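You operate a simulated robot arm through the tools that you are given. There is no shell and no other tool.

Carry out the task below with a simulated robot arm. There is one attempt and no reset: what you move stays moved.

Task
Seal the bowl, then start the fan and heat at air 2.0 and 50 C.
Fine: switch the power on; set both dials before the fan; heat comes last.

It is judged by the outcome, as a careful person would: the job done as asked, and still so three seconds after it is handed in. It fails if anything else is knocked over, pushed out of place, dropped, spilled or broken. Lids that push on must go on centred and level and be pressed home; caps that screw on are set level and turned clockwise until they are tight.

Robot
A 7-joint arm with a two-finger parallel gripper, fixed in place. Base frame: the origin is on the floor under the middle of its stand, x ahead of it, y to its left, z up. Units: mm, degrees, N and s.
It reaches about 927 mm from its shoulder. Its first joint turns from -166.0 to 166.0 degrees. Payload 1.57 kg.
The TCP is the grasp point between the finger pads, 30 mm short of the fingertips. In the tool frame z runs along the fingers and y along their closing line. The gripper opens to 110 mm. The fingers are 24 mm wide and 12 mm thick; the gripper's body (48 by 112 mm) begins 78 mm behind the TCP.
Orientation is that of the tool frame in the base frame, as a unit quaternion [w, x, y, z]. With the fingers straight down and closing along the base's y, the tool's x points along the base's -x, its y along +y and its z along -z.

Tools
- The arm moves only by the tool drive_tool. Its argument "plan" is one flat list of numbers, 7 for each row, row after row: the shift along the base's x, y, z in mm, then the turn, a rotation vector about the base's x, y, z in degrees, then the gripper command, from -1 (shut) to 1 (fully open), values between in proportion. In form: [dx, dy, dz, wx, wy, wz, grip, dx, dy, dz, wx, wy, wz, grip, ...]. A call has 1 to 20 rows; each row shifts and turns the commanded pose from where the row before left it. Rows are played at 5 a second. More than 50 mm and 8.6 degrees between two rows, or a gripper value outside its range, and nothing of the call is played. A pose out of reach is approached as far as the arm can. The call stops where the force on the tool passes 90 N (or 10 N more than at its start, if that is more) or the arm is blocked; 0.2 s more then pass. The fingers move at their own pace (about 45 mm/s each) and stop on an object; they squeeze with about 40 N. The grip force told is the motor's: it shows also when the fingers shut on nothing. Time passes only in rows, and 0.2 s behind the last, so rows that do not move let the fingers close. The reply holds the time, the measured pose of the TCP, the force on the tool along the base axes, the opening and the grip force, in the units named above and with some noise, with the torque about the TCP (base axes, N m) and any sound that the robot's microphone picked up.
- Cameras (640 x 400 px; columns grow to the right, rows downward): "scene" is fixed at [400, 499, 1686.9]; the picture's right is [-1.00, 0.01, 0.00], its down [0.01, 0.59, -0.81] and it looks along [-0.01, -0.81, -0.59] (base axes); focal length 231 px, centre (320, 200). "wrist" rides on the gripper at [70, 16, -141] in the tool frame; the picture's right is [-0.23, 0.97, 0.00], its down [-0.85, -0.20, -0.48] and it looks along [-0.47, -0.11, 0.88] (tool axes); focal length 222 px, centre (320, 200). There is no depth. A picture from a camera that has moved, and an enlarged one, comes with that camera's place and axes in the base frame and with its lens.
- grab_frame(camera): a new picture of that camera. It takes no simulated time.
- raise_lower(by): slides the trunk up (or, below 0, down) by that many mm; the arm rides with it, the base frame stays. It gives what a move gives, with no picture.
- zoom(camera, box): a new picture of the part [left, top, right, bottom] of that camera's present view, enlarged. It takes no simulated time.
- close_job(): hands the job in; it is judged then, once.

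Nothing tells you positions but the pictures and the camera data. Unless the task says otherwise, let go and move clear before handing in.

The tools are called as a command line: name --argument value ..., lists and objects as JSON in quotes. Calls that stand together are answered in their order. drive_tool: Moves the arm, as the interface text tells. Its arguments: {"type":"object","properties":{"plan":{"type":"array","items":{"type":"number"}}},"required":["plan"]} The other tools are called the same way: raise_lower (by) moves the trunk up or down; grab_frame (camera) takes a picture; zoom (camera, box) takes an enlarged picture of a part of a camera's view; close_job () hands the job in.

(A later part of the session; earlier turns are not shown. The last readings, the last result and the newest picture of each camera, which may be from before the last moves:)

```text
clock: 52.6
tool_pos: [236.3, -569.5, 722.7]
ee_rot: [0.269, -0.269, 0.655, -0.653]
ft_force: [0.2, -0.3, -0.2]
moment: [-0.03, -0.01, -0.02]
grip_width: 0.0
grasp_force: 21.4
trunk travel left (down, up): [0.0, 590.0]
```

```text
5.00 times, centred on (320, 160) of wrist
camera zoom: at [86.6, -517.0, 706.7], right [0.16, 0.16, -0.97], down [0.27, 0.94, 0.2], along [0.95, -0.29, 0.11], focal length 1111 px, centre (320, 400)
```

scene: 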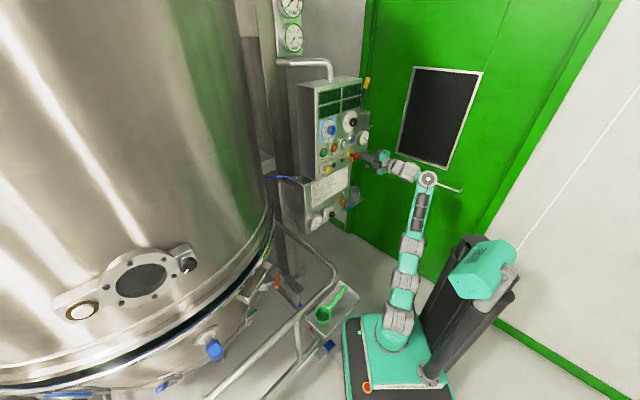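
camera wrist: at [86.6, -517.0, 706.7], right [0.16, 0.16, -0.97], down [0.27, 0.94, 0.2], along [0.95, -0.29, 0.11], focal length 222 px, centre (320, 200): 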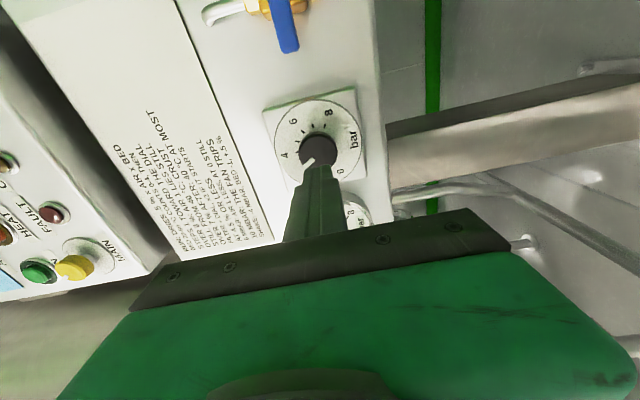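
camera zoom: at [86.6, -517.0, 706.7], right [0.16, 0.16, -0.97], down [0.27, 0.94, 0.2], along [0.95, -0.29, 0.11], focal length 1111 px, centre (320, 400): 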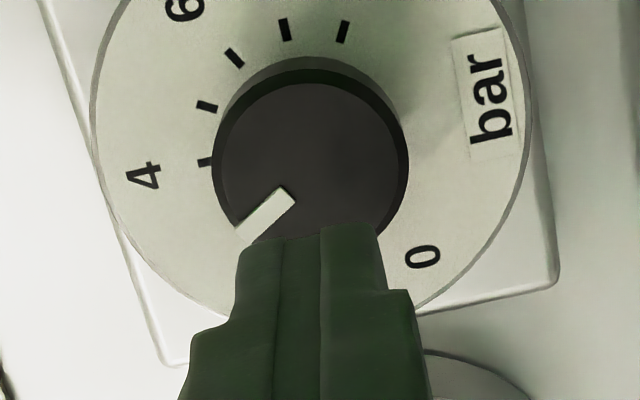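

The regulator's pointer already sits at about 3, inside the gauge's green band, so only the valve needs opening to seal the bowl. I'll slide right to stand in front of the valve handle with the gripper partly open.

drive_tool --plan '[-26, -26, 1.5, 0, 0, 0, -0.2, -26, -26, 1.5, 0, 0, 0, 0.1, -26, -26, 1.5, 0, 0, 0, 0.1, -25.4, -25.7, 1, 0, 0, 0, 0.1, 0, 0, 0, 0, 0, 0, 0.1]'

grab_frame --camera "wrist"

zoom --camera "scene" --box '[300, 180, 400, 242]'

```text
clock: 53.8
tool_pos: [132.5, -672.5, 727.8]
ee_rot: [0.269, -0.27, 0.656, -0.652]
ft_force: [0.3, 0.6, -0.4]
moment: [0.02, 0.0, 0.0]
grip_width: 60.3
grasp_force: 0.0
trunk travel left (down, up): [0.0, 590.0]
```

```text
taken
camera wrist: at [-16.8, -621.0, 712.6], right [0.16, 0.17, -0.97], down [0.27, 0.94, 0.2], along [0.95, -0.29, 0.11], focal length 222 px, centre (320, 200)
```

wrist: 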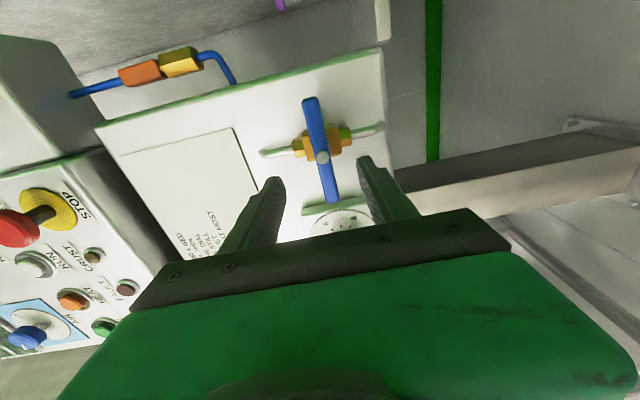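

```text
6.40 times, centred on (350, 211) of scene
camera zoom: at [400.0, 499.0, 1686.9], right [-1.0, 0.01, 0.0], down [0.01, 0.59, -0.81], along [-0.01, -0.81, -0.59], focal length 1481 px, centre (128, 130)
```

zoom: 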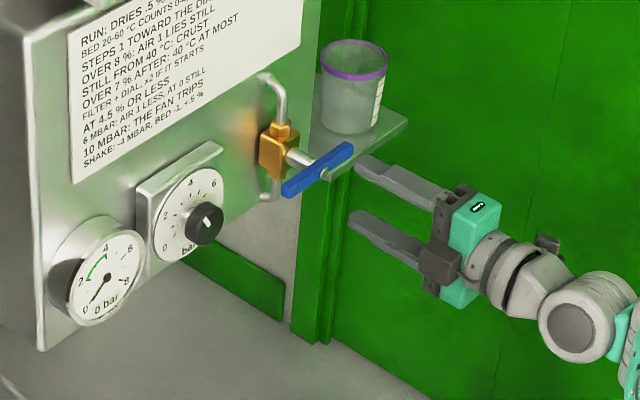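

Very clear: the T-handle sits between the open fingers in view. I'll enlarge to align precisely.

zoom --camera "wrist" --box '[240, 80, 400, 220]'

zoom --camera "wrist" --box '[60, 20, 260, 140]'

```text
2.86 times, centred on (320, 150) of wrist
camera zoom: at [-16.8, -621.0, 712.6], right [0.16, 0.17, -0.97], down [0.27, 0.94, 0.2], along [0.95, -0.29, 0.11], focal length 635 px, centre (320, 343)
```

zoom: 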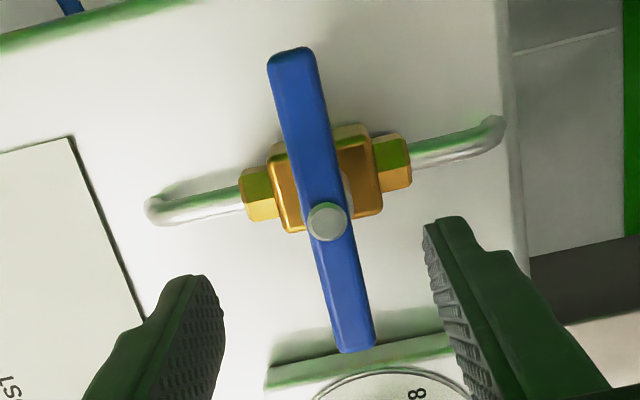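

```text
3.20 times, centred on (160, 80) of wrist
camera zoom: at [-16.8, -621.0, 712.6], right [0.16, 0.17, -0.97], down [0.27, 0.94, 0.2], along [0.95, -0.29, 0.11], focal length 711 px, centre (832, 584)
```

zoom: 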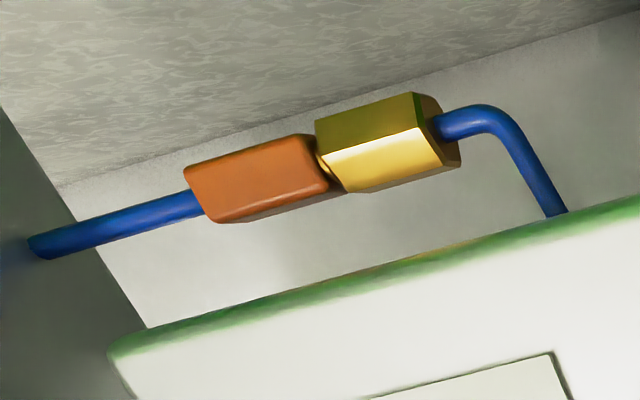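

The handle's screw is at about [184, -726, 725] and the tool axis is within ~3 mm of it. I'll advance 40 mm with the fingers above and below the bar, then check.

drive_tool --plan '[14, -14, -1.5, 0, 0, 0, 0.1, 14, -15, -1, 0, 0, 0, 0.1]'

grab_frame --camera "wrist"

zoom --camera "scene" --box '[320, 190, 380, 228]'

```text
clock: 54.4
tool_pos: [160.6, -702.5, 726.9]
ee_rot: [0.27, -0.27, 0.655, -0.652]
ft_force: [-0.2, -0.2, 0.3]
moment: [0.01, 0.0, -0.03]
grip_width: 60.6
grasp_force: 0.0
trunk travel left (down, up): [0.0, 590.0]
```

```text
taken
camera wrist: at [11.1, -650.1, 710.7], right [0.16, 0.16, -0.97], down [0.27, 0.94, 0.2], along [0.95, -0.29, 0.11], focal length 222 px, centre (320, 200)
```

wrist: 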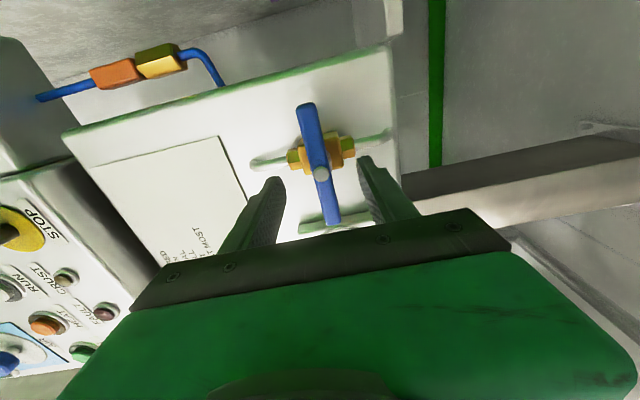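

```text
10.53 times, centred on (350, 209) of scene
camera zoom: at [400.0, 499.0, 1686.9], right [-1.0, 0.01, 0.0], down [0.01, 0.59, -0.81], along [-0.01, -0.81, -0.59], focal length 2435 px, centre (4, 105)
```

zoom: 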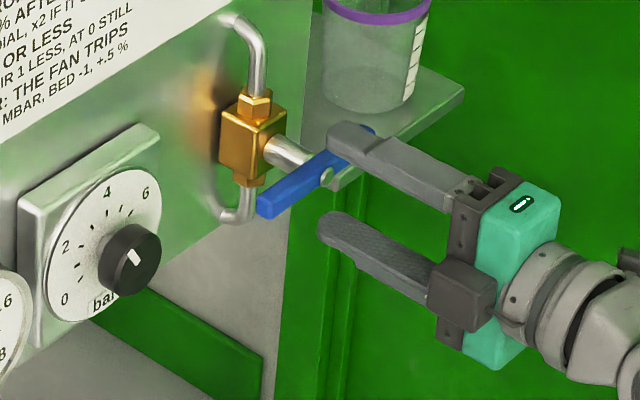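

Aligned. I'll advance ~25 mm and close on the bar.

drive_tool --plan '[9.2, -9.2, -0.5, 0, 0, 0, 0.1, 8.8, -8.8, 0, 0, 0, 0, 0.1]'

zoom --camera "wrist" --box '[240, 80, 400, 220]'

zoom --camera "scene" --box '[320, 190, 380, 228]'

```text
clock: 55.0
tool_pos: [179.7, -720.0, 726.7]
ee_rot: [0.27, -0.27, 0.655, -0.652]
ft_force: [-0.1, 0.1, 0.1]
moment: [0.01, 0.06, 0.03]
grip_width: 60.4
grasp_force: 0.0
trunk travel left (down, up): [0.0, 590.0]
```

```text
2.86 times, centred on (320, 150) of wrist
camera zoom: at [29.9, -667.8, 710.1], right [0.16, 0.16, -0.97], down [0.27, 0.94, 0.2], along [0.95, -0.29, 0.11], focal length 635 px, centre (320, 343)
```

zoom: 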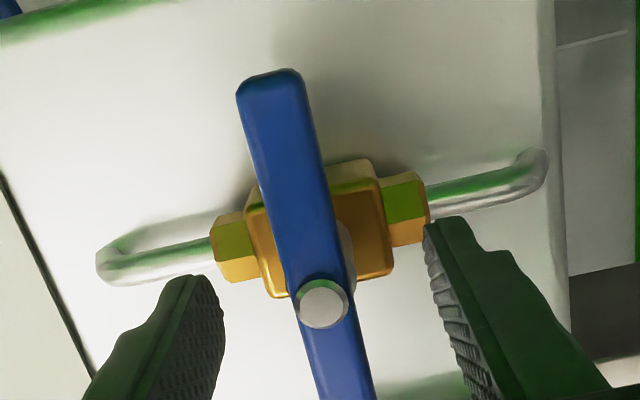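

```text
10.53 times, centred on (350, 209) of scene
camera zoom: at [400.0, 499.0, 1686.9], right [-1.0, 0.01, 0.0], down [0.01, 0.59, -0.81], along [-0.01, -0.81, -0.59], focal length 2435 px, centre (4, 105)
```

zoom: 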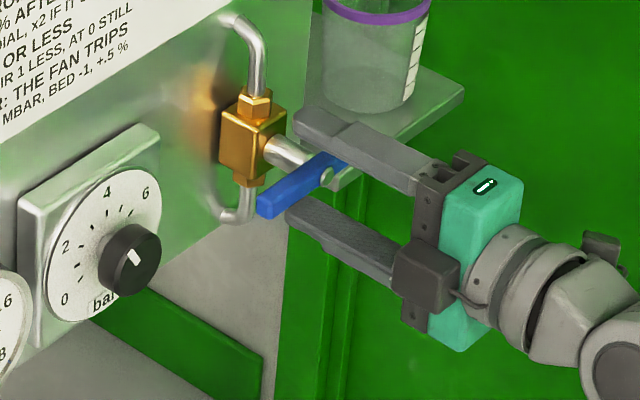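

The bar lies about 15 mm in from the fingertips. I'll close the fingers on it.

drive_tool --plan '[0, 0, 0, 0, 0, 0, -1, 0, 0, 0, 0, 0, 0, -1, 0, 0, 0, 0, 0, 0, -1, 0, 0, 0, 0, 0, 0, -1, 0, 0, 0, 0, 0, 0, -1]'

zoom --camera "wrist" --box '[240, 80, 400, 220]'

```text
clock: 56.2
tool_pos: [179.4, -719.0, 725.0]
ee_rot: [0.27, -0.27, 0.655, -0.652]
ft_force: [-0.6, 1.5, -2.4]
moment: [-0.04, -0.09, -0.02]
grip_width: 19.8
grasp_force: 33.3
trunk travel left (down, up): [0.0, 590.0]
```

```text
2.86 times, centred on (320, 150) of wrist
camera zoom: at [29.8, -667.8, 709.2], right [0.16, 0.17, -0.97], down [0.27, 0.94, 0.2], along [0.95, -0.29, 0.11], focal length 635 px, centre (320, 343)
```

zoom: 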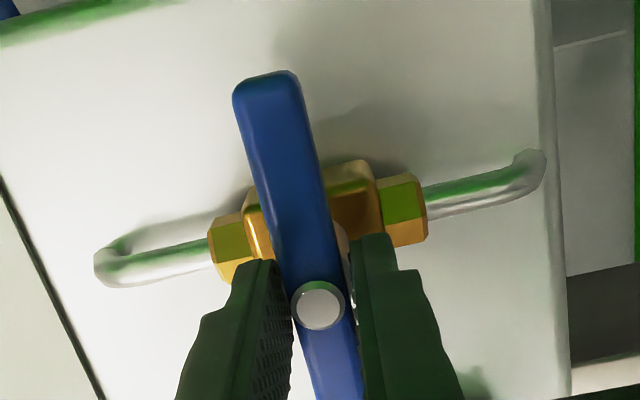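

Gripped at 19.8 mm. I'll try a small 5° clockwise turn and read the torque to find which way the valve opens.

drive_tool --plan '[0, 0, 0, 3.5, -3.55, 0, -1, 0, 0, 0, 0, 0, 0, -1]'

zoom --camera "wrist" --box '[240, 80, 400, 220]'

```text
clock: 56.8
tool_pos: [179.6, -720.7, 726.0]
ee_rot: [0.298, -0.241, 0.667, -0.639]
ft_force: [0.8, -2.5, -1.3]
moment: [0.05, 0.08, -0.19]
grip_width: 19.5
grasp_force: 33.8
trunk travel left (down, up): [0.0, 590.0]
```

```text
2.86 times, centred on (320, 150) of wrist
camera zoom: at [30.7, -666.8, 703.3], right [0.22, 0.22, -0.95], down [0.25, 0.93, 0.28], along [0.94, -0.3, 0.15], focal length 635 px, centre (320, 343)
```

zoom: 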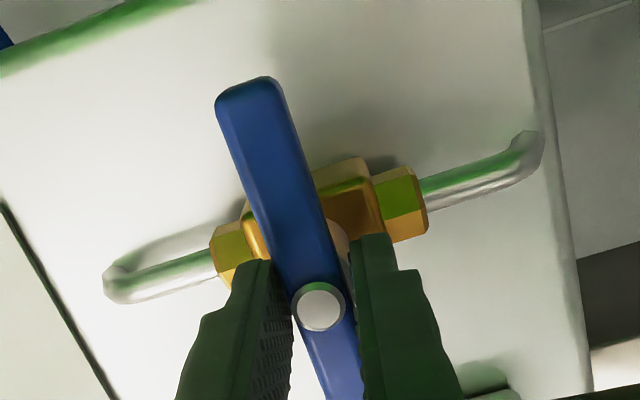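

The bar stayed put while the gripper turned 5°, with almost no torque. I'll turn a bit further the same way and check.

drive_tool --plan '[0, 0, 0, 3.5, -3.55, 0, -1, 0, 0, 0, 3.5, -3.55, 0, -1, 0, 0, 0, 0, 0, 0, -1]'

zoom --camera "wrist" --box '[240, 80, 400, 220]'

zoom --camera "scene" --box '[320, 190, 380, 228]'

```text
clock: 57.6
tool_pos: [178.3, -719.7, 725.7]
ee_rot: [0.352, -0.182, 0.684, -0.612]
ft_force: [0.0, -2.4, -3.2]
moment: [-1.2, 0.54, 0.13]
grip_width: 22.6
grasp_force: 35.1
trunk travel left (down, up): [0.0, 590.0]
```

```text
2.86 times, centred on (320, 150) of wrist
camera zoom: at [34.0, -663.5, 691.5], right [0.33, 0.34, -0.88], down [0.21, 0.88, 0.42], along [0.92, -0.33, 0.22], focal length 635 px, centre (320, 343)
```

zoom: 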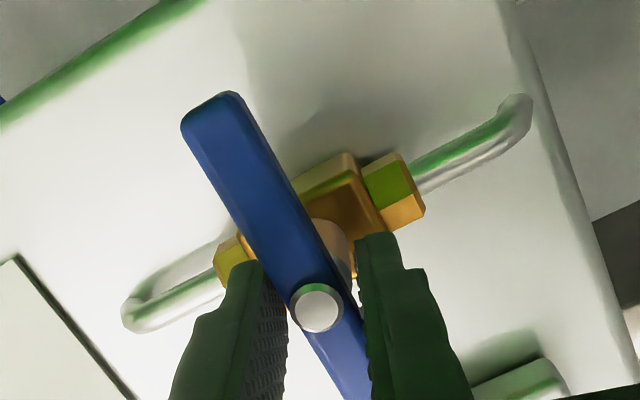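

```text
10.53 times, centred on (350, 209) of scene
camera zoom: at [400.0, 499.0, 1686.9], right [-1.0, 0.01, 0.0], down [0.01, 0.59, -0.81], along [-0.01, -0.81, -0.59], focal length 2435 px, centre (4, 105)
```

zoom: 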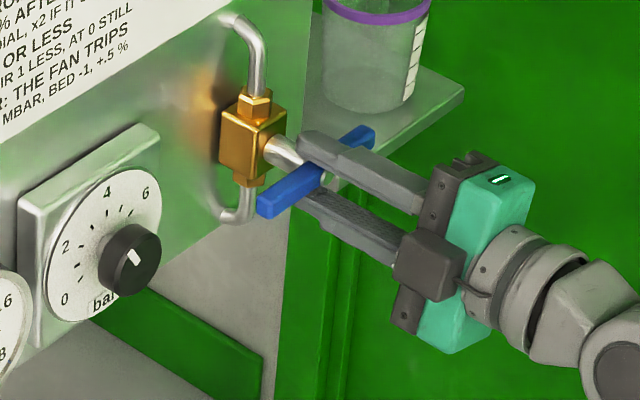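

Clockwise meets about 1.2 N·m and the bar doesn't move, so that is its stop. I'll turn back and go counter-clockwise.

drive_tool --plan '[0, 0, 0, -5, 5.05, 0, -1, 0, 0, 0, -5, 5.05, 0, -1, 0, 0, 0, -5, 5.05, 0, -1, 0, 0, 0, -5, 5.05, 0, -1, 0, 0, 0, 0, 0, 0, -1]'

zoom --camera "wrist" --box '[240, 80, 400, 220]'

zoom --camera "scene" --box '[320, 190, 380, 228]'

```text
clock: 58.8
tool_pos: [178.6, -719.9, 725.5]
ee_rot: [-0.191, 0.344, -0.62, 0.679]
ft_force: [3.1, -12.9, 0.6]
moment: [-0.34, -0.35, -0.88]
grip_width: 19.8
grasp_force: 33.3
trunk travel left (down, up): [0.0, 590.0]
```

```text
2.86 times, centred on (320, 150) of wrist
camera zoom: at [27.9, -669.4, 725.7], right [-0.01, 0.0, -1.0], down [0.29, 0.96, 0.0], along [0.96, -0.29, -0.01], focal length 635 px, centre (320, 343)
```

zoom: 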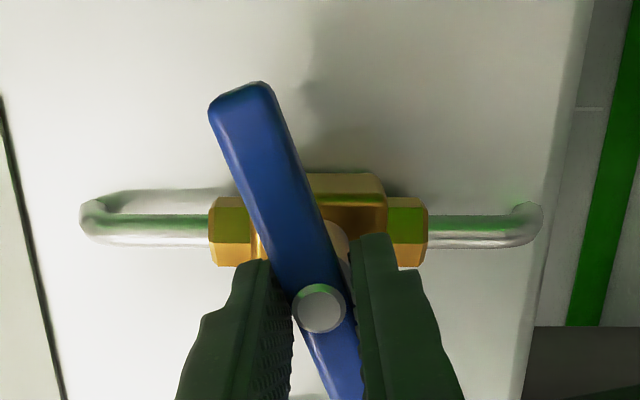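

```text
10.53 times, centred on (350, 209) of scene
camera zoom: at [400.0, 499.0, 1686.9], right [-1.0, 0.01, 0.0], down [0.01, 0.59, -0.81], along [-0.01, -0.81, -0.59], focal length 2435 px, centre (4, 105)
```

zoom: 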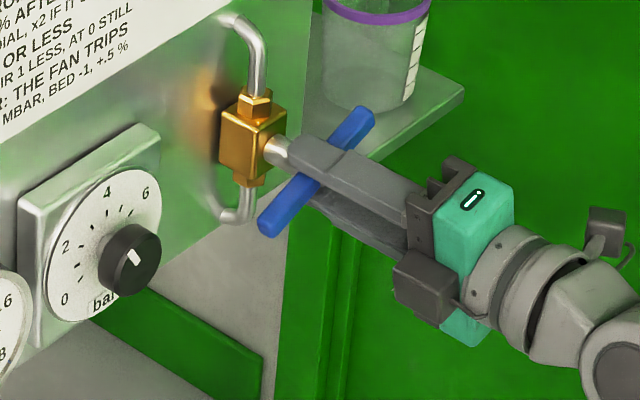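

Counter-clockwise works: the bar has turned about 18°. I'll continue turning.

drive_tool --plan '[0, 0, 0, -5.6, 5.65, 0, -1, 0, 0, 0, -5.6, 5.65, 0, -1, 0, 0, 0, -5.6, 5.65, 0, -1, 0, 0, 0, -5.6, 5.65, 0, -1]'

zoom --camera "wrist" --box '[240, 80, 400, 220]'

zoom --camera "scene" --box '[320, 190, 380, 228]'

```text
clock: 59.8
tool_pos: [178.2, -721.0, 724.0]
ee_rot: [0.004, 0.5, -0.502, 0.705]
ft_force: [0.2, -16.5, -1.1]
moment: [-0.57, -0.61, -0.55]
grip_width: 19.9
grasp_force: 33.4
trunk travel left (down, up): [0.0, 590.0]
```

```text
2.86 times, centred on (320, 150) of wrist
camera zoom: at [35.7, -661.7, 762.6], right [-0.38, -0.37, -0.85], down [0.19, 0.86, -0.46], along [0.9, -0.34, -0.26], focal length 635 px, centre (320, 343)
```

zoom: 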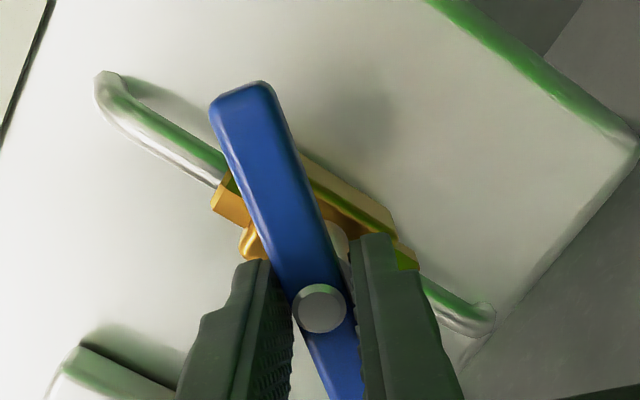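

```text
10.53 times, centred on (350, 209) of scene
camera zoom: at [400.0, 499.0, 1686.9], right [-1.0, 0.01, 0.0], down [0.01, 0.59, -0.81], along [-0.01, -0.81, -0.59], focal length 2435 px, centre (4, 105)
```

zoom: 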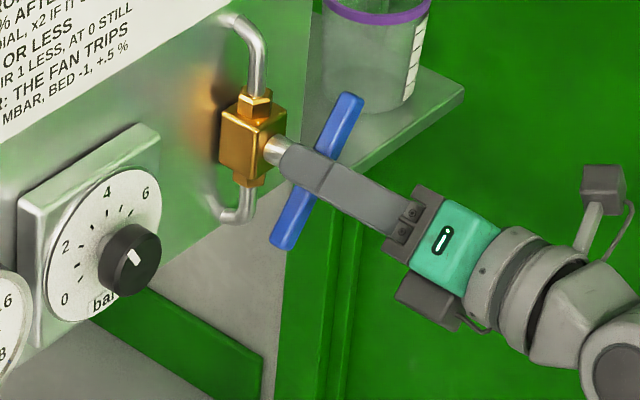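

The handle is at about 50°. I'll continue to vertical.

drive_tool --plan '[0, 0, 0, -5.6, 5.65, 0, -1, 0, 0, 0, -5.6, 5.65, 0, -1, 0, 0, 0, -5.6, 5.65, 0, -1, 0, 0, 0, -5.6, 5.65, 0, -1]'

zoom --camera "wrist" --box '[240, 80, 400, 220]'

zoom --camera "scene" --box '[290, 185, 370, 235]'

```text
clock: 60.8
tool_pos: [177.0, -721.3, 723.7]
ee_rot: [0.197, 0.618, -0.347, 0.677]
ft_force: [-4.8, -13.5, -2.9]
moment: [-0.49, -0.45, -0.1]
grip_width: 19.9
grasp_force: 33.0
trunk travel left (down, up): [0.0, 590.0]
```

```text
2.86 times, centred on (320, 150) of wrist
camera zoom: at [56.2, -641.3, 788.3], right [-0.64, -0.63, -0.44], down [-0.06, 0.61, -0.79], along [0.76, -0.48, -0.43], focal length 635 px, centre (320, 343)
```

zoom: 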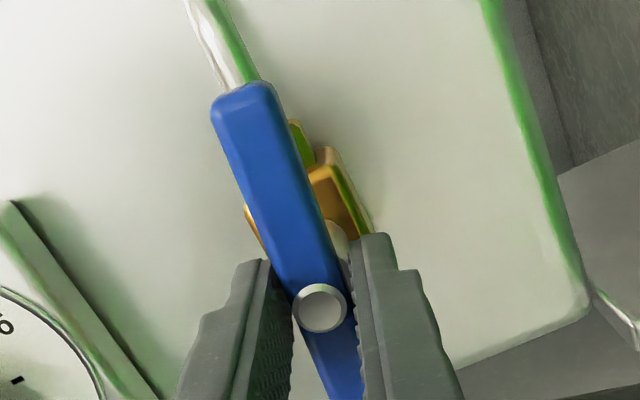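

```text
8.00 times, centred on (330, 210) of scene
camera zoom: at [400.0, 499.0, 1686.9], right [-1.0, 0.01, 0.0], down [0.01, 0.59, -0.81], along [-0.01, -0.81, -0.59], focal length 1851 px, centre (240, 120)
```

zoom: 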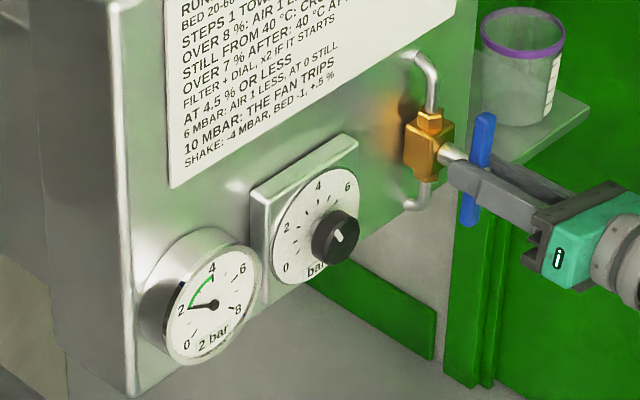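

The seal gauge is rising (2 bar). I'll finish the last few degrees to vertical.

drive_tool --plan '[0, 0, 0, -4.2, 4.25, 0, -1, 0, 0, 0, -3.5, 3.55, 0, -1, 0, 0, 0, 0, 0, 0, -1, 0, 0, 0, 0, 0, 0, -1]'

zoom --camera "wrist" --box '[240, 80, 400, 220]'

zoom --camera "scene" --box '[290, 185, 370, 235]'

```text
clock: 61.8
tool_pos: [180.3, -725.9, 734.2]
ee_rot: [0.222, 0.638, -0.32, 0.664]
ft_force: [12.0, 6.0, -32.5]
moment: [0.38, 0.46, 0.64]
grip_width: 20.0
grasp_force: 34.0
out of reach, approached as far as the arm can: row 1, 2
trunk travel left (down, up): [0.0, 590.0]
```

```text
2.86 times, centred on (320, 150) of wrist
camera zoom: at [62.9, -644.3, 803.1], right [-0.67, -0.65, -0.36], down [-0.12, 0.57, -0.81], along [0.74, -0.49, -0.46], focal length 635 px, centre (320, 343)
```

zoom: 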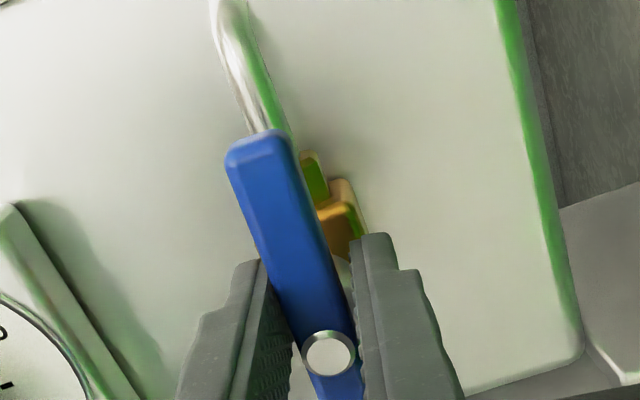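

```text
8.00 times, centred on (330, 210) of scene
camera zoom: at [400.0, 499.0, 1686.9], right [-1.0, 0.01, 0.0], down [0.01, 0.59, -0.81], along [-0.01, -0.81, -0.59], focal length 1851 px, centre (240, 120)
```

zoom: 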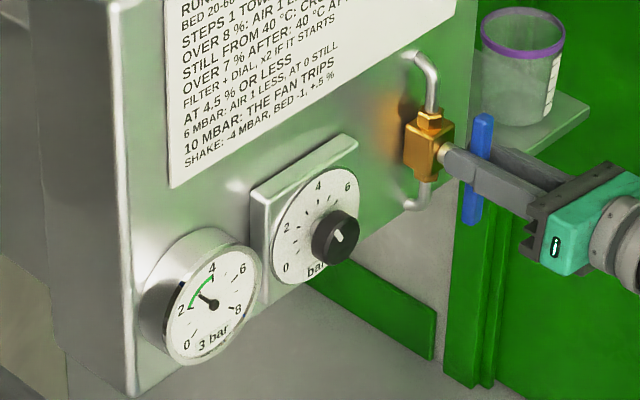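

The seal gauge reads 3 bar in its green band and the handle is in line with the pipe. I'll open the fingers and back straight out.

drive_tool --plan '[0, 0, -4, 0, 0, 0, -0.3, 0, 0, 0, 0, 0, 0, 0.1, 0, 0, 0, 0, 0, 0, 0.1, 0, 0, 0, 0, 0, 0, 0.1]'

drive_tool --plan '[-14, 14, 0, 0, 0, 0, 0.1, -14, 14, 0, 0, 0, 0, 0.1, -20, 20, 0, 0, 0, 0, 0.1]'

zoom --camera "scene" --box '[290, 185, 370, 235]'

grab_frame --camera "wrist"

```text
clock: 62.8
tool_pos: [177.2, -725.8, 736.7]
ee_rot: [0.225, 0.634, -0.319, 0.667]
ft_force: [-0.2, 0.7, -1.1]
moment: [0.01, -0.02, 0.06]
grip_width: 60.6
grasp_force: 0.0
trunk travel left (down, up): [0.0, 590.0]
```

```text
clock: 63.6
tool_pos: [130.0, -679.8, 743.7]
ee_rot: [0.224, 0.635, -0.32, 0.666]
ft_force: [0.2, -0.5, -0.5]
moment: [0.02, 0.0, -0.01]
grip_width: 60.5
grasp_force: 0.1
out of reach, approached as far as the arm can: row 2
trunk travel left (down, up): [0.0, 590.0]
```

```text
8.00 times, centred on (330, 210) of scene
camera zoom: at [400.0, 499.0, 1686.9], right [-1.0, 0.01, 0.0], down [0.01, 0.59, -0.81], along [-0.01, -0.81, -0.59], focal length 1851 px, centre (240, 120)
```

zoom: 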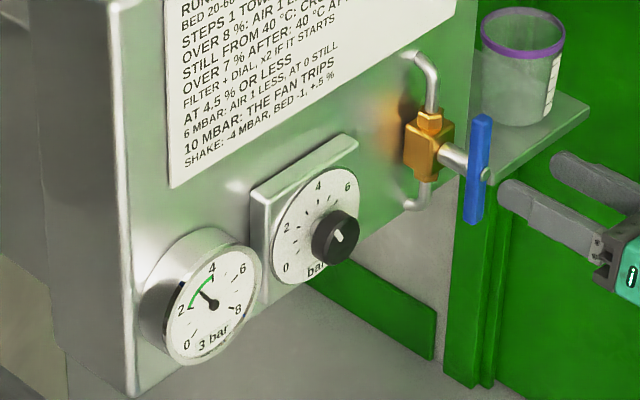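

```text
taken
camera wrist: at [12.0, -596.5, 812.7], right [-0.67, -0.65, -0.36], down [-0.12, 0.57, -0.81], along [0.74, -0.5, -0.46], focal length 222 px, centre (320, 200)
```

wrist: 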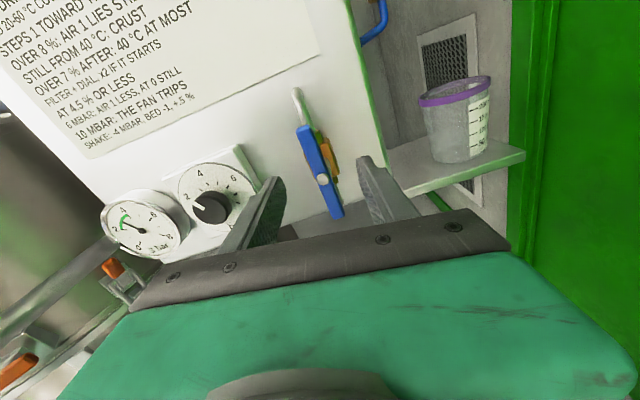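

The seal line is pressurised at 3 bar. I'll check the bowl joint in the scene view for the inflated seal.

zoom --camera "scene" --box '[0, 200, 300, 400]'

zoom --camera "scene" --box '[140, 220, 300, 340]'

```text
2.00 times, centred on (150, 300) of scene
camera zoom: at [400.0, 499.0, 1686.9], right [-1.0, 0.01, 0.0], down [0.01, 0.59, -0.81], along [-0.01, -0.81, -0.59], focal length 463 px, centre (660, 0)
```

zoom: 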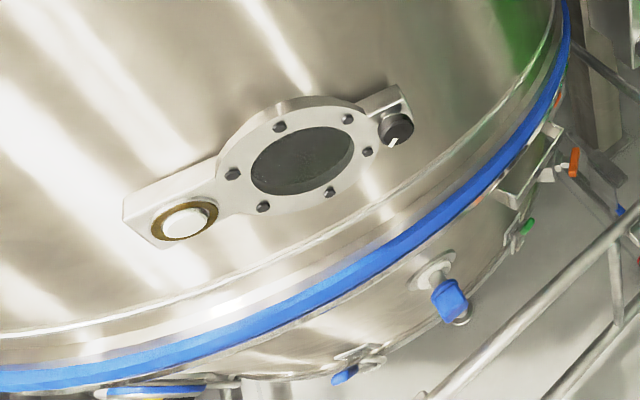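

```text
3.33 times, centred on (220, 280) of scene
camera zoom: at [400.0, 499.0, 1686.9], right [-1.0, 0.01, 0.0], down [0.01, 0.59, -0.81], along [-0.01, -0.81, -0.59], focal length 771 px, centre (653, -67)
```

zoom: 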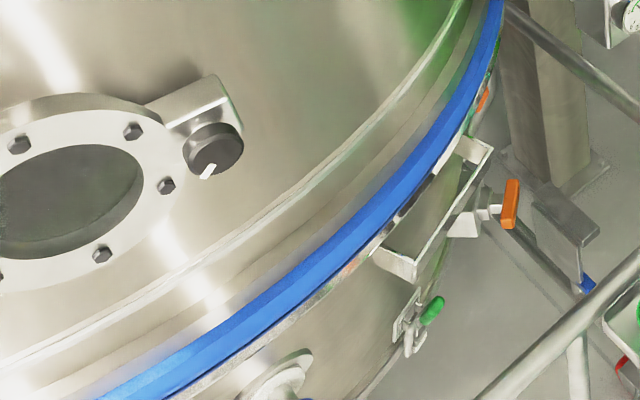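

The blue seal ring is now inflated all around the bowl, so it is sealed. I'll slide left clear of the valve, then raise the trunk to the upper panel.

drive_tool --plan '[15, 29, 0, 0, 0, 0, 0.1, 30, 30, 0, 0, 0, 0, 0.1, 30, 30, 0, 0, 0, 0, 0.1, 25, 25, 0, 0, 0, 0, 0.1]'

raise_lower --by 350

grab_frame --camera "wrist"

grab_frame --camera "scene"

```text
clock: 64.6
tool_pos: [223.9, -593.9, 790.3]
ee_rot: [0.225, 0.635, -0.319, 0.666]
ft_force: [-0.1, 0.0, 0.0]
moment: [-0.03, -0.01, 0.01]
grip_width: 60.6
grasp_force: 0.0
out of reach, approached as far as the arm can: row 1, 2, 3, 4
trunk travel left (down, up): [0.0, 590.0]
```

```text
clock: 68.0
tool_pos: [223.9, -594.2, 1142.1]
ee_rot: [0.225, 0.635, -0.319, 0.666]
ft_force: [-0.3, 0.2, 0.1]
moment: [-0.05, 0.01, 0.0]
grip_width: 60.6
grasp_force: 0.1
trunk travel left (down, up): [-350.0, 240.0]
```

```text
taken
camera wrist: at [106.0, -511.5, 1210.2], right [-0.67, -0.65, -0.36], down [-0.12, 0.57, -0.81], along [0.74, -0.5, -0.46], focal length 222 px, centre (320, 200)
```

wrist: 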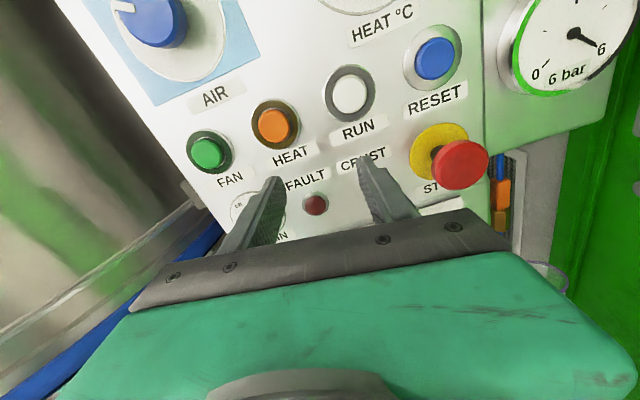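

```text
taken
```

scene: 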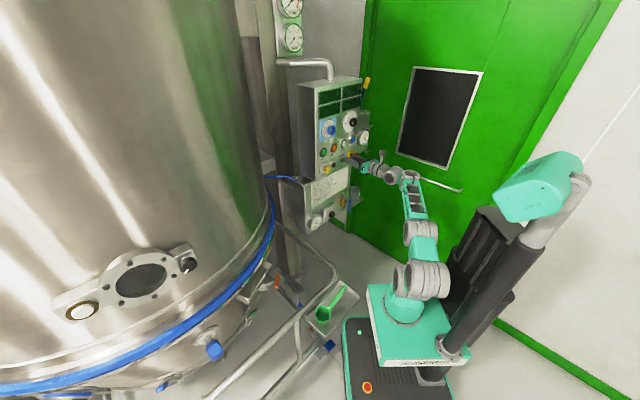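

I'm in front of the upper panel with the camera above the hand. I'll enlarge to measure the power switch, dials and buttons.

zoom --camera "wrist" --box '[170, 100, 410, 250]'

zoom --camera "wrist" --box '[80, 0, 480, 200]'

```text
2.67 times, centred on (290, 175) of wrist
camera zoom: at [106.0, -511.5, 1210.2], right [-0.67, -0.65, -0.36], down [-0.12, 0.57, -0.81], along [0.74, -0.5, -0.46], focal length 592 px, centre (400, 267)
```

zoom: 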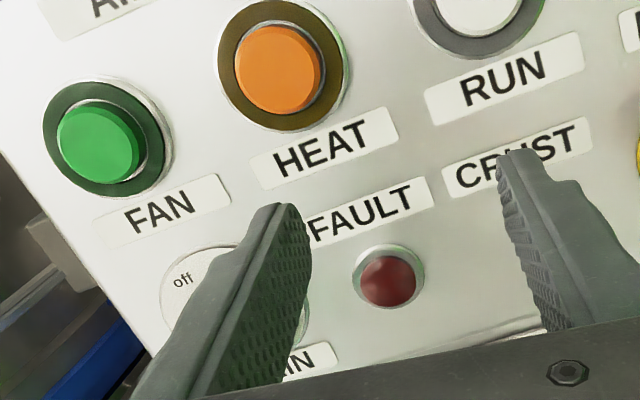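

```text
1.60 times, centred on (280, 100) of wrist
camera zoom: at [106.0, -511.5, 1210.2], right [-0.67, -0.65, -0.36], down [-0.12, 0.57, -0.81], along [0.74, -0.5, -0.46], focal length 355 px, centre (384, 360)
```

zoom: 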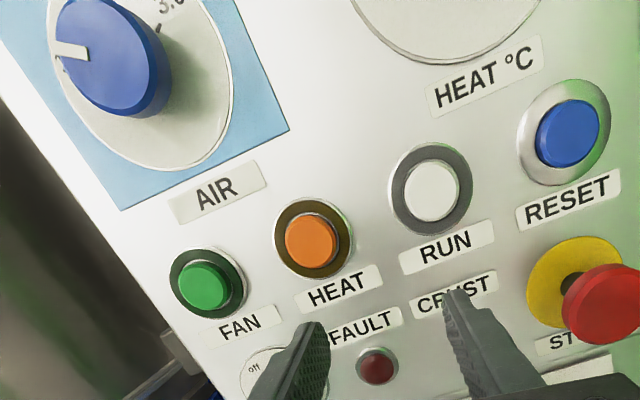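

Measured from two views, as distance out (d), rightward (r) and height (z):
- **Buttons:** fronts at d≈677, z≈1184, FAN r≈146 and HEAT r≈229.
- **MAIN knob:** r≈154, z≈1086.
- **AIR:** r≈182, z≈1295.
- **HEAT dial:** r≈356, z≈1295.

I'll go to MAIN first, lowering the trunk and sliding left at a safe standoff.

raise_lower --by -56

drive_tool --plan '[30, 24, 0, 0, 0, 0, 0.36, 30, 24, 0, 0, 0, 0, 0.36, 30, 18, 0, 0, 0, 0, 0.36, 0, 0, 0, 0, 0, 0, 0.36]'

grab_frame --camera "wrist"

grab_frame --camera "scene"

```text
clock: 69.0
tool_pos: [222.7, -592.9, 1085.1]
ee_rot: [0.225, 0.635, -0.318, 0.666]
ft_force: [0.7, -1.1, 0.0]
moment: [0.0, -0.01, 0.02]
grip_width: 60.6
grasp_force: 0.0
trunk travel left (down, up): [-294.0, 296.0]
```

```text
clock: 70.0
tool_pos: [313.7, -529.4, 1097.0]
ee_rot: [0.222, 0.635, -0.322, 0.666]
ft_force: [-0.4, -0.3, 0.4]
moment: [0.0, -0.01, -0.03]
grip_width: 74.6
grasp_force: 0.1
out of reach, approached as far as the arm can: row 1, 2
trunk travel left (down, up): [-294.0, 296.0]
```

```text
taken
camera wrist: at [195.9, -447.4, 1166.4], right [-0.66, -0.65, -0.37], down [-0.12, 0.57, -0.81], along [0.74, -0.5, -0.46], focal length 222 px, centre (320, 200)
```

wrist: 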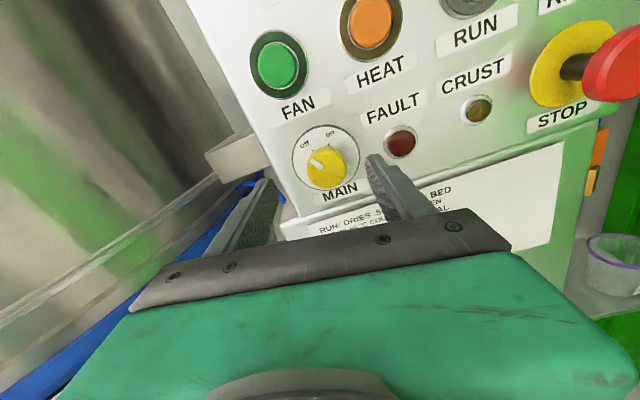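

```text
taken
```

scene: 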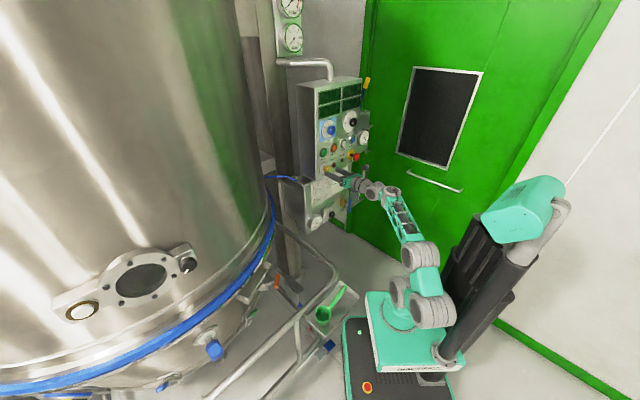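

zoom --camera "wrist" --box '[260, 100, 400, 210]'

zoom --camera "scene" --box '[310, 155, 370, 195]'

```text
3.64 times, centred on (330, 155) of wrist
camera zoom: at [195.9, -447.4, 1166.4], right [-0.66, -0.65, -0.37], down [-0.12, 0.57, -0.81], along [0.74, -0.5, -0.46], focal length 808 px, centre (284, 364)
```

zoom: 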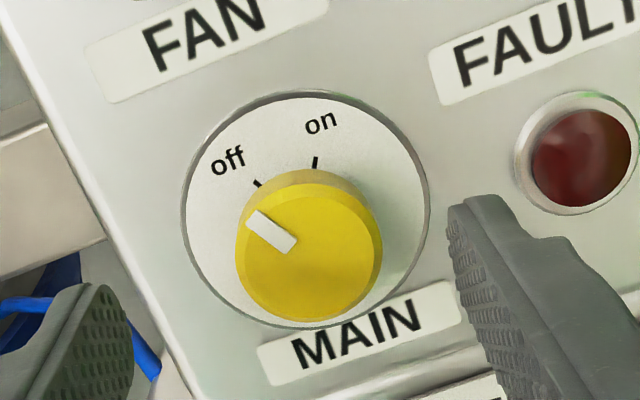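

```text
10.00 times, centred on (340, 175) of scene
camera zoom: at [400.0, 499.0, 1686.9], right [-1.0, 0.01, 0.0], down [0.01, 0.59, -0.81], along [-0.01, -0.81, -0.59], focal length 2314 px, centre (120, 450)
```

zoom: 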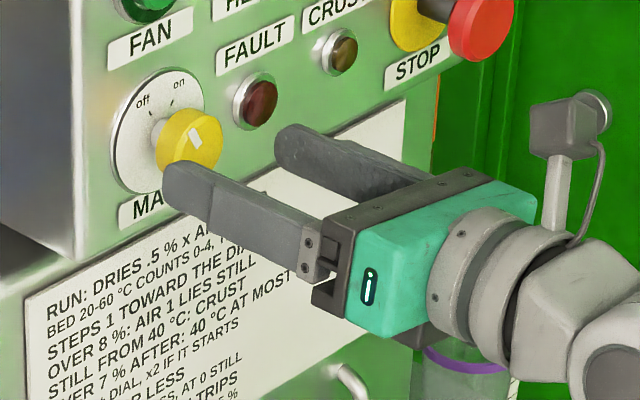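

The MAIN knob axis is at about r=157, z=1090, with its front at d≈655. I'll center on it and advance with the fingers straddling the knob.

drive_tool --plan '[-3.2, -3.2, -6.5, 3.5, -3.5, 0, 0.36, 12, -12, 0, 0, 0, 0, 0.36]'

zoom --camera "wrist" --box '[250, 100, 390, 210]'

zoom --camera "scene" --box '[310, 155, 370, 195]'

```text
clock: 70.6
tool_pos: [322.1, -545.1, 1091.8]
ee_rot: [0.196, 0.621, -0.346, 0.675]
ft_force: [0.3, -0.3, 0.3]
moment: [0.0, 0.03, -0.01]
grip_width: 74.7
grasp_force: 0.1
trunk travel left (down, up): [-294.0, 296.0]
```

```text
3.64 times, centred on (320, 155) of wrist
camera zoom: at [200.5, -467.3, 1156.5], right [-0.64, -0.63, -0.44], down [-0.07, 0.62, -0.78], along [0.76, -0.47, -0.44], focal length 808 px, centre (320, 364)
```

zoom: 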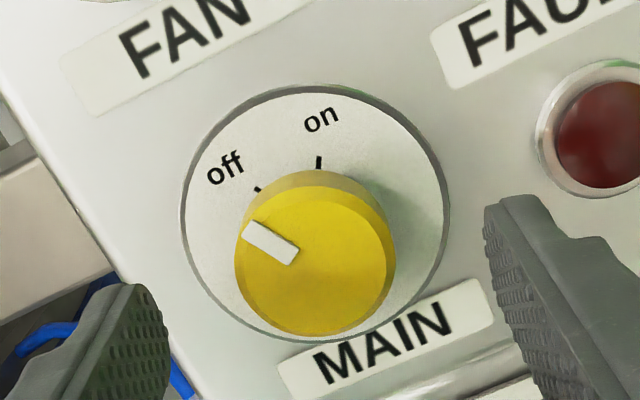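

```text
10.00 times, centred on (340, 175) of scene
camera zoom: at [400.0, 499.0, 1686.9], right [-1.0, 0.01, 0.0], down [0.01, 0.59, -0.81], along [-0.01, -0.81, -0.59], focal length 2314 px, centre (120, 450)
```

zoom: 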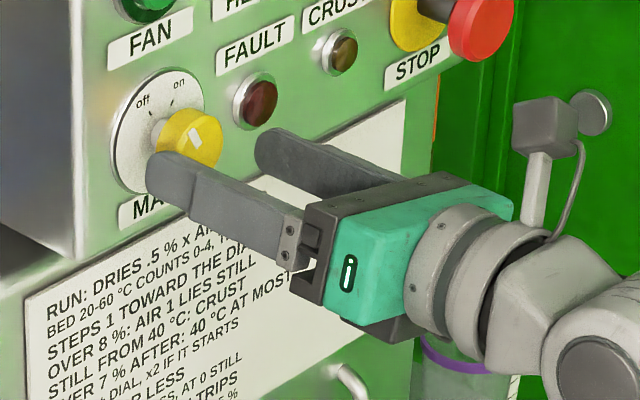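

Centered within ~1.5 mm. I'll advance another 36 mm so the fingers straddle the knob, then close.

drive_tool --plan '[13, -13, 0, 0, 0, 0, 0.36, 12.5, -12.5, 0, 0, 0, 0, 0.36]'

zoom --camera "wrist" --box '[250, 100, 390, 210]'

zoom --camera "scene" --box '[310, 155, 370, 195]'

```text
clock: 71.2
tool_pos: [347.7, -571.9, 1091.3]
ee_rot: [0.195, 0.621, -0.345, 0.676]
ft_force: [-0.8, 0.4, 0.7]
moment: [0.04, 0.03, -0.02]
grip_width: 74.7
grasp_force: 0.0
trunk travel left (down, up): [-294.0, 296.0]
```

```text
3.64 times, centred on (320, 155) of wrist
camera zoom: at [226.0, -492.5, 1156.6], right [-0.64, -0.63, -0.44], down [-0.07, 0.62, -0.78], along [0.76, -0.47, -0.44], focal length 808 px, centre (320, 364)
```

zoom: 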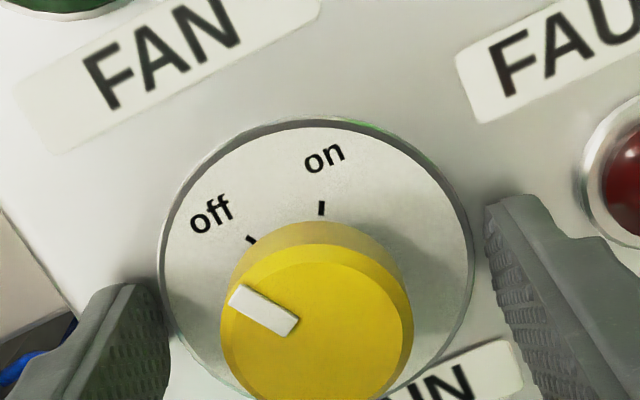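

```text
10.00 times, centred on (340, 175) of scene
camera zoom: at [400.0, 499.0, 1686.9], right [-1.0, 0.01, 0.0], down [0.01, 0.59, -0.81], along [-0.01, -0.81, -0.59], focal length 2314 px, centre (120, 450)
```

zoom: 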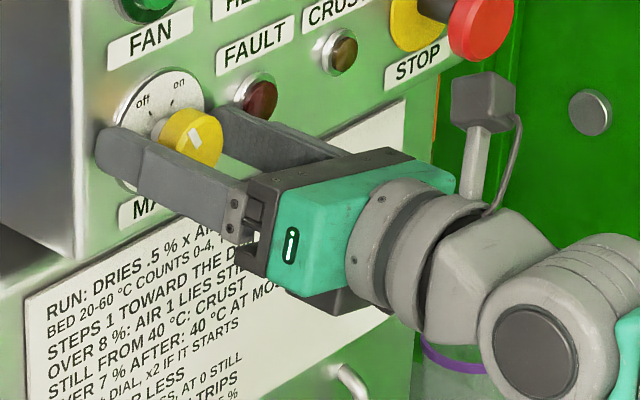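

drive_tool --plan '[0, 0, 0, 0, 0, 0, -1, 0, 0, 0, 0, 0, 0, -1, 0, 0, 0, 0, 0, 0, -1, 0, 0, 0, 0, 0, 0, -1]'

drive_tool --plan '[0, 0, 0, 5.6, -5.65, 0, -1, 0, 0, 0, 5.6, -5.65, 0, -1, 0, 0, 0, 0, 0, 0, -1]'

zoom --camera "wrist" --box '[250, 100, 390, 210]'

zoom --camera "scene" --box '[295, 75, 375, 195]'

```text
clock: 72.2
tool_pos: [348.1, -570.0, 1091.5]
ee_rot: [0.195, 0.622, -0.345, 0.676]
ft_force: [1.2, 0.4, -0.3]
moment: [0.03, -0.04, 0.18]
grip_width: 37.5
grasp_force: 29.7
trunk travel left (down, up): [-294.0, 296.0]
```

```text
clock: 73.0
tool_pos: [348.5, -570.4, 1091.0]
ee_rot: [0.097, 0.568, -0.427, 0.697]
ft_force: [3.2, 1.9, 1.2]
moment: [0.19, 0.21, 0.38]
grip_width: 37.2
grasp_force: 43.9
trunk travel left (down, up): [-294.0, 296.0]
```

```text
3.64 times, centred on (320, 155) of wrist
camera zoom: at [214.8, -504.0, 1145.1], right [-0.53, -0.52, -0.67], down [0.07, 0.76, -0.65], along [0.84, -0.39, -0.36], focal length 808 px, centre (320, 364)
```

zoom: 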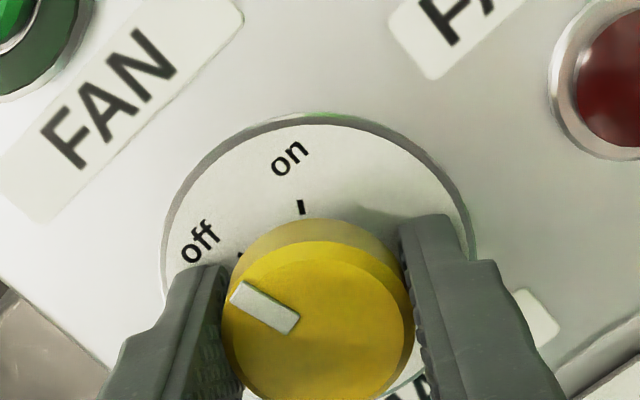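

```text
3.33 times, centred on (335, 135) of scene
camera zoom: at [400.0, 499.0, 1686.9], right [-1.0, 0.01, 0.0], down [0.01, 0.59, -0.81], along [-0.01, -0.81, -0.59], focal length 771 px, centre (270, 417)
```

zoom: 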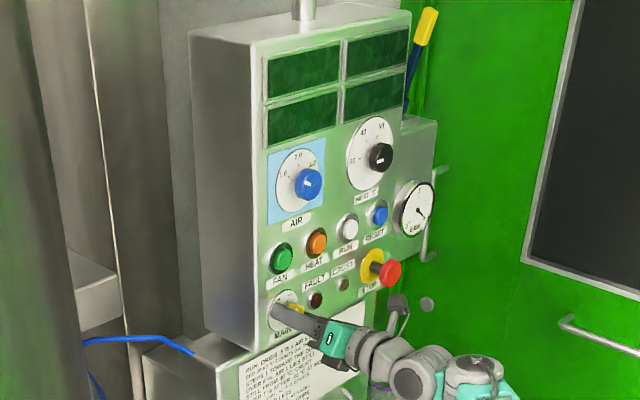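

The knob turns with the hand. I'll continue to the "on" mark.

drive_tool --plan '[0, 0, 0, 5.6, -5.65, 0, -1, 0, 0, 0, 5.6, -5.65, 0, -1, 0, 0, 0, 5.6, -5.65, 0, -1, 0, 0, 0, 5.6, -5.65, 0, -1, 0, 0, 0, 5.6, -5.65, 0, -1, 0, 0, 0, 0, 0, 0, -1]'

zoom --camera "wrist" --box '[250, 100, 390, 210]'

zoom --camera "scene" --box '[295, 75, 375, 195]'

```text
clock: 74.4
tool_pos: [349.5, -570.6, 1090.3]
ee_rot: [-0.147, 0.389, -0.592, 0.69]
ft_force: [7.2, 1.0, 8.2]
moment: [-0.03, -0.05, 0.31]
grip_width: 37.5
grasp_force: 43.6
trunk travel left (down, up): [-294.0, 296.0]
```

```text
3.64 times, centred on (320, 155) of wrist
camera zoom: at [198.3, -520.4, 1101.9], right [-0.1, -0.1, -0.99], down [0.27, 0.95, -0.12], along [0.96, -0.28, -0.07], focal length 808 px, centre (320, 364)
```

zoom: 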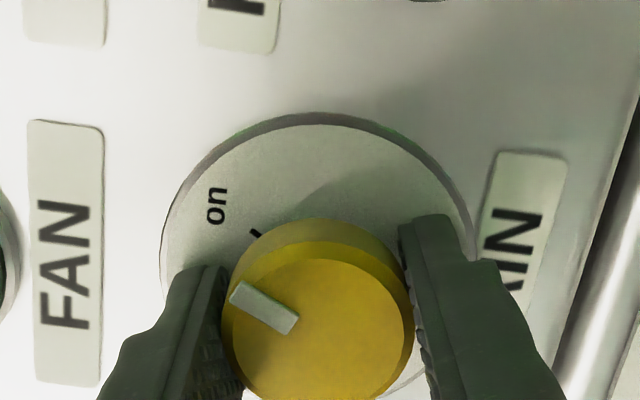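

```text
3.33 times, centred on (335, 135) of scene
camera zoom: at [400.0, 499.0, 1686.9], right [-1.0, 0.01, 0.0], down [0.01, 0.59, -0.81], along [-0.01, -0.81, -0.59], focal length 771 px, centre (270, 417)
```

zoom: 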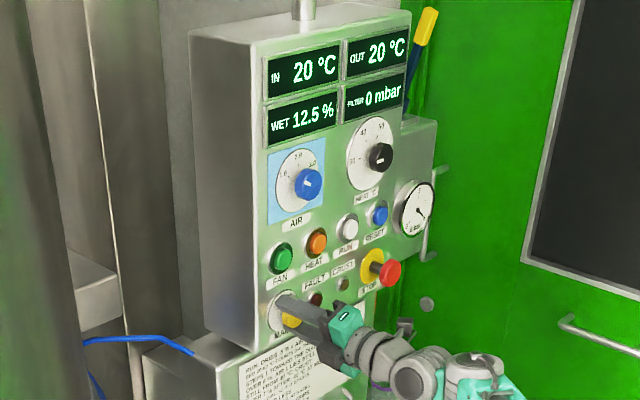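

The displays lit up (IN 20 °C, OUT 20 °C, WET 12.5 %, FILTER 0 mbar), so power is on. I'll add the last 3° onto the mark, then release and back out.

drive_tool --plan '[0, 0, 0, 2.1, -2.1, 0, -1, 0, 0, 0, 0, 0, 0, -1, 0, 0, 0, 0, 0, 0, 0.1, 0, 0, 0, 0, 0, 0, 0.36, 0, 0, 0, 0, 0, 0, 0.36]'

drive_tool --plan '[-15, 15, 0, 0, 0, 0, 0.36, -17, 17, 0, 0, 0, 0, 0.36, -10, 10, 0, 0, 0, 0, 0.36]'

zoom --camera "wrist" --box '[230, 90, 410, 220]'

zoom --camera "scene" --box '[295, 75, 375, 195]'

```text
clock: 75.6
tool_pos: [347.7, -570.5, 1089.8]
ee_rot: [-0.163, 0.375, -0.602, 0.686]
ft_force: [0.8, 0.5, 0.1]
moment: [-0.01, 0.02, 0.06]
grip_width: 74.7
grasp_force: 0.1
trunk travel left (down, up): [-294.0, 296.0]
```

```text
clock: 76.4
tool_pos: [305.2, -528.9, 1090.2]
ee_rot: [-0.164, 0.375, -0.601, 0.687]
ft_force: [0.6, 0.0, -0.4]
moment: [-0.01, -0.01, -0.01]
grip_width: 74.7
grasp_force: 0.1
trunk travel left (down, up): [-294.0, 296.0]
```

```text
3.08 times, centred on (320, 155) of wrist
camera zoom: at [154.8, -479.5, 1096.9], right [-0.07, -0.06, -1.0], down [0.27, 0.96, -0.08], along [0.96, -0.28, -0.05], focal length 684 px, centre (320, 338)
```

zoom: 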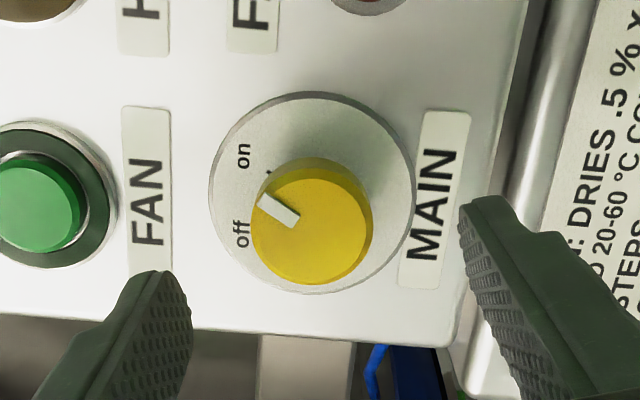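

```text
3.33 times, centred on (335, 135) of scene
camera zoom: at [400.0, 499.0, 1686.9], right [-1.0, 0.01, 0.0], down [0.01, 0.59, -0.81], along [-0.01, -0.81, -0.59], focal length 771 px, centre (270, 417)
```

zoom: 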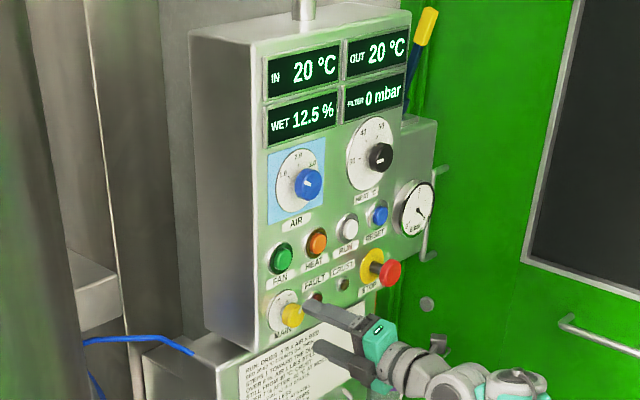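

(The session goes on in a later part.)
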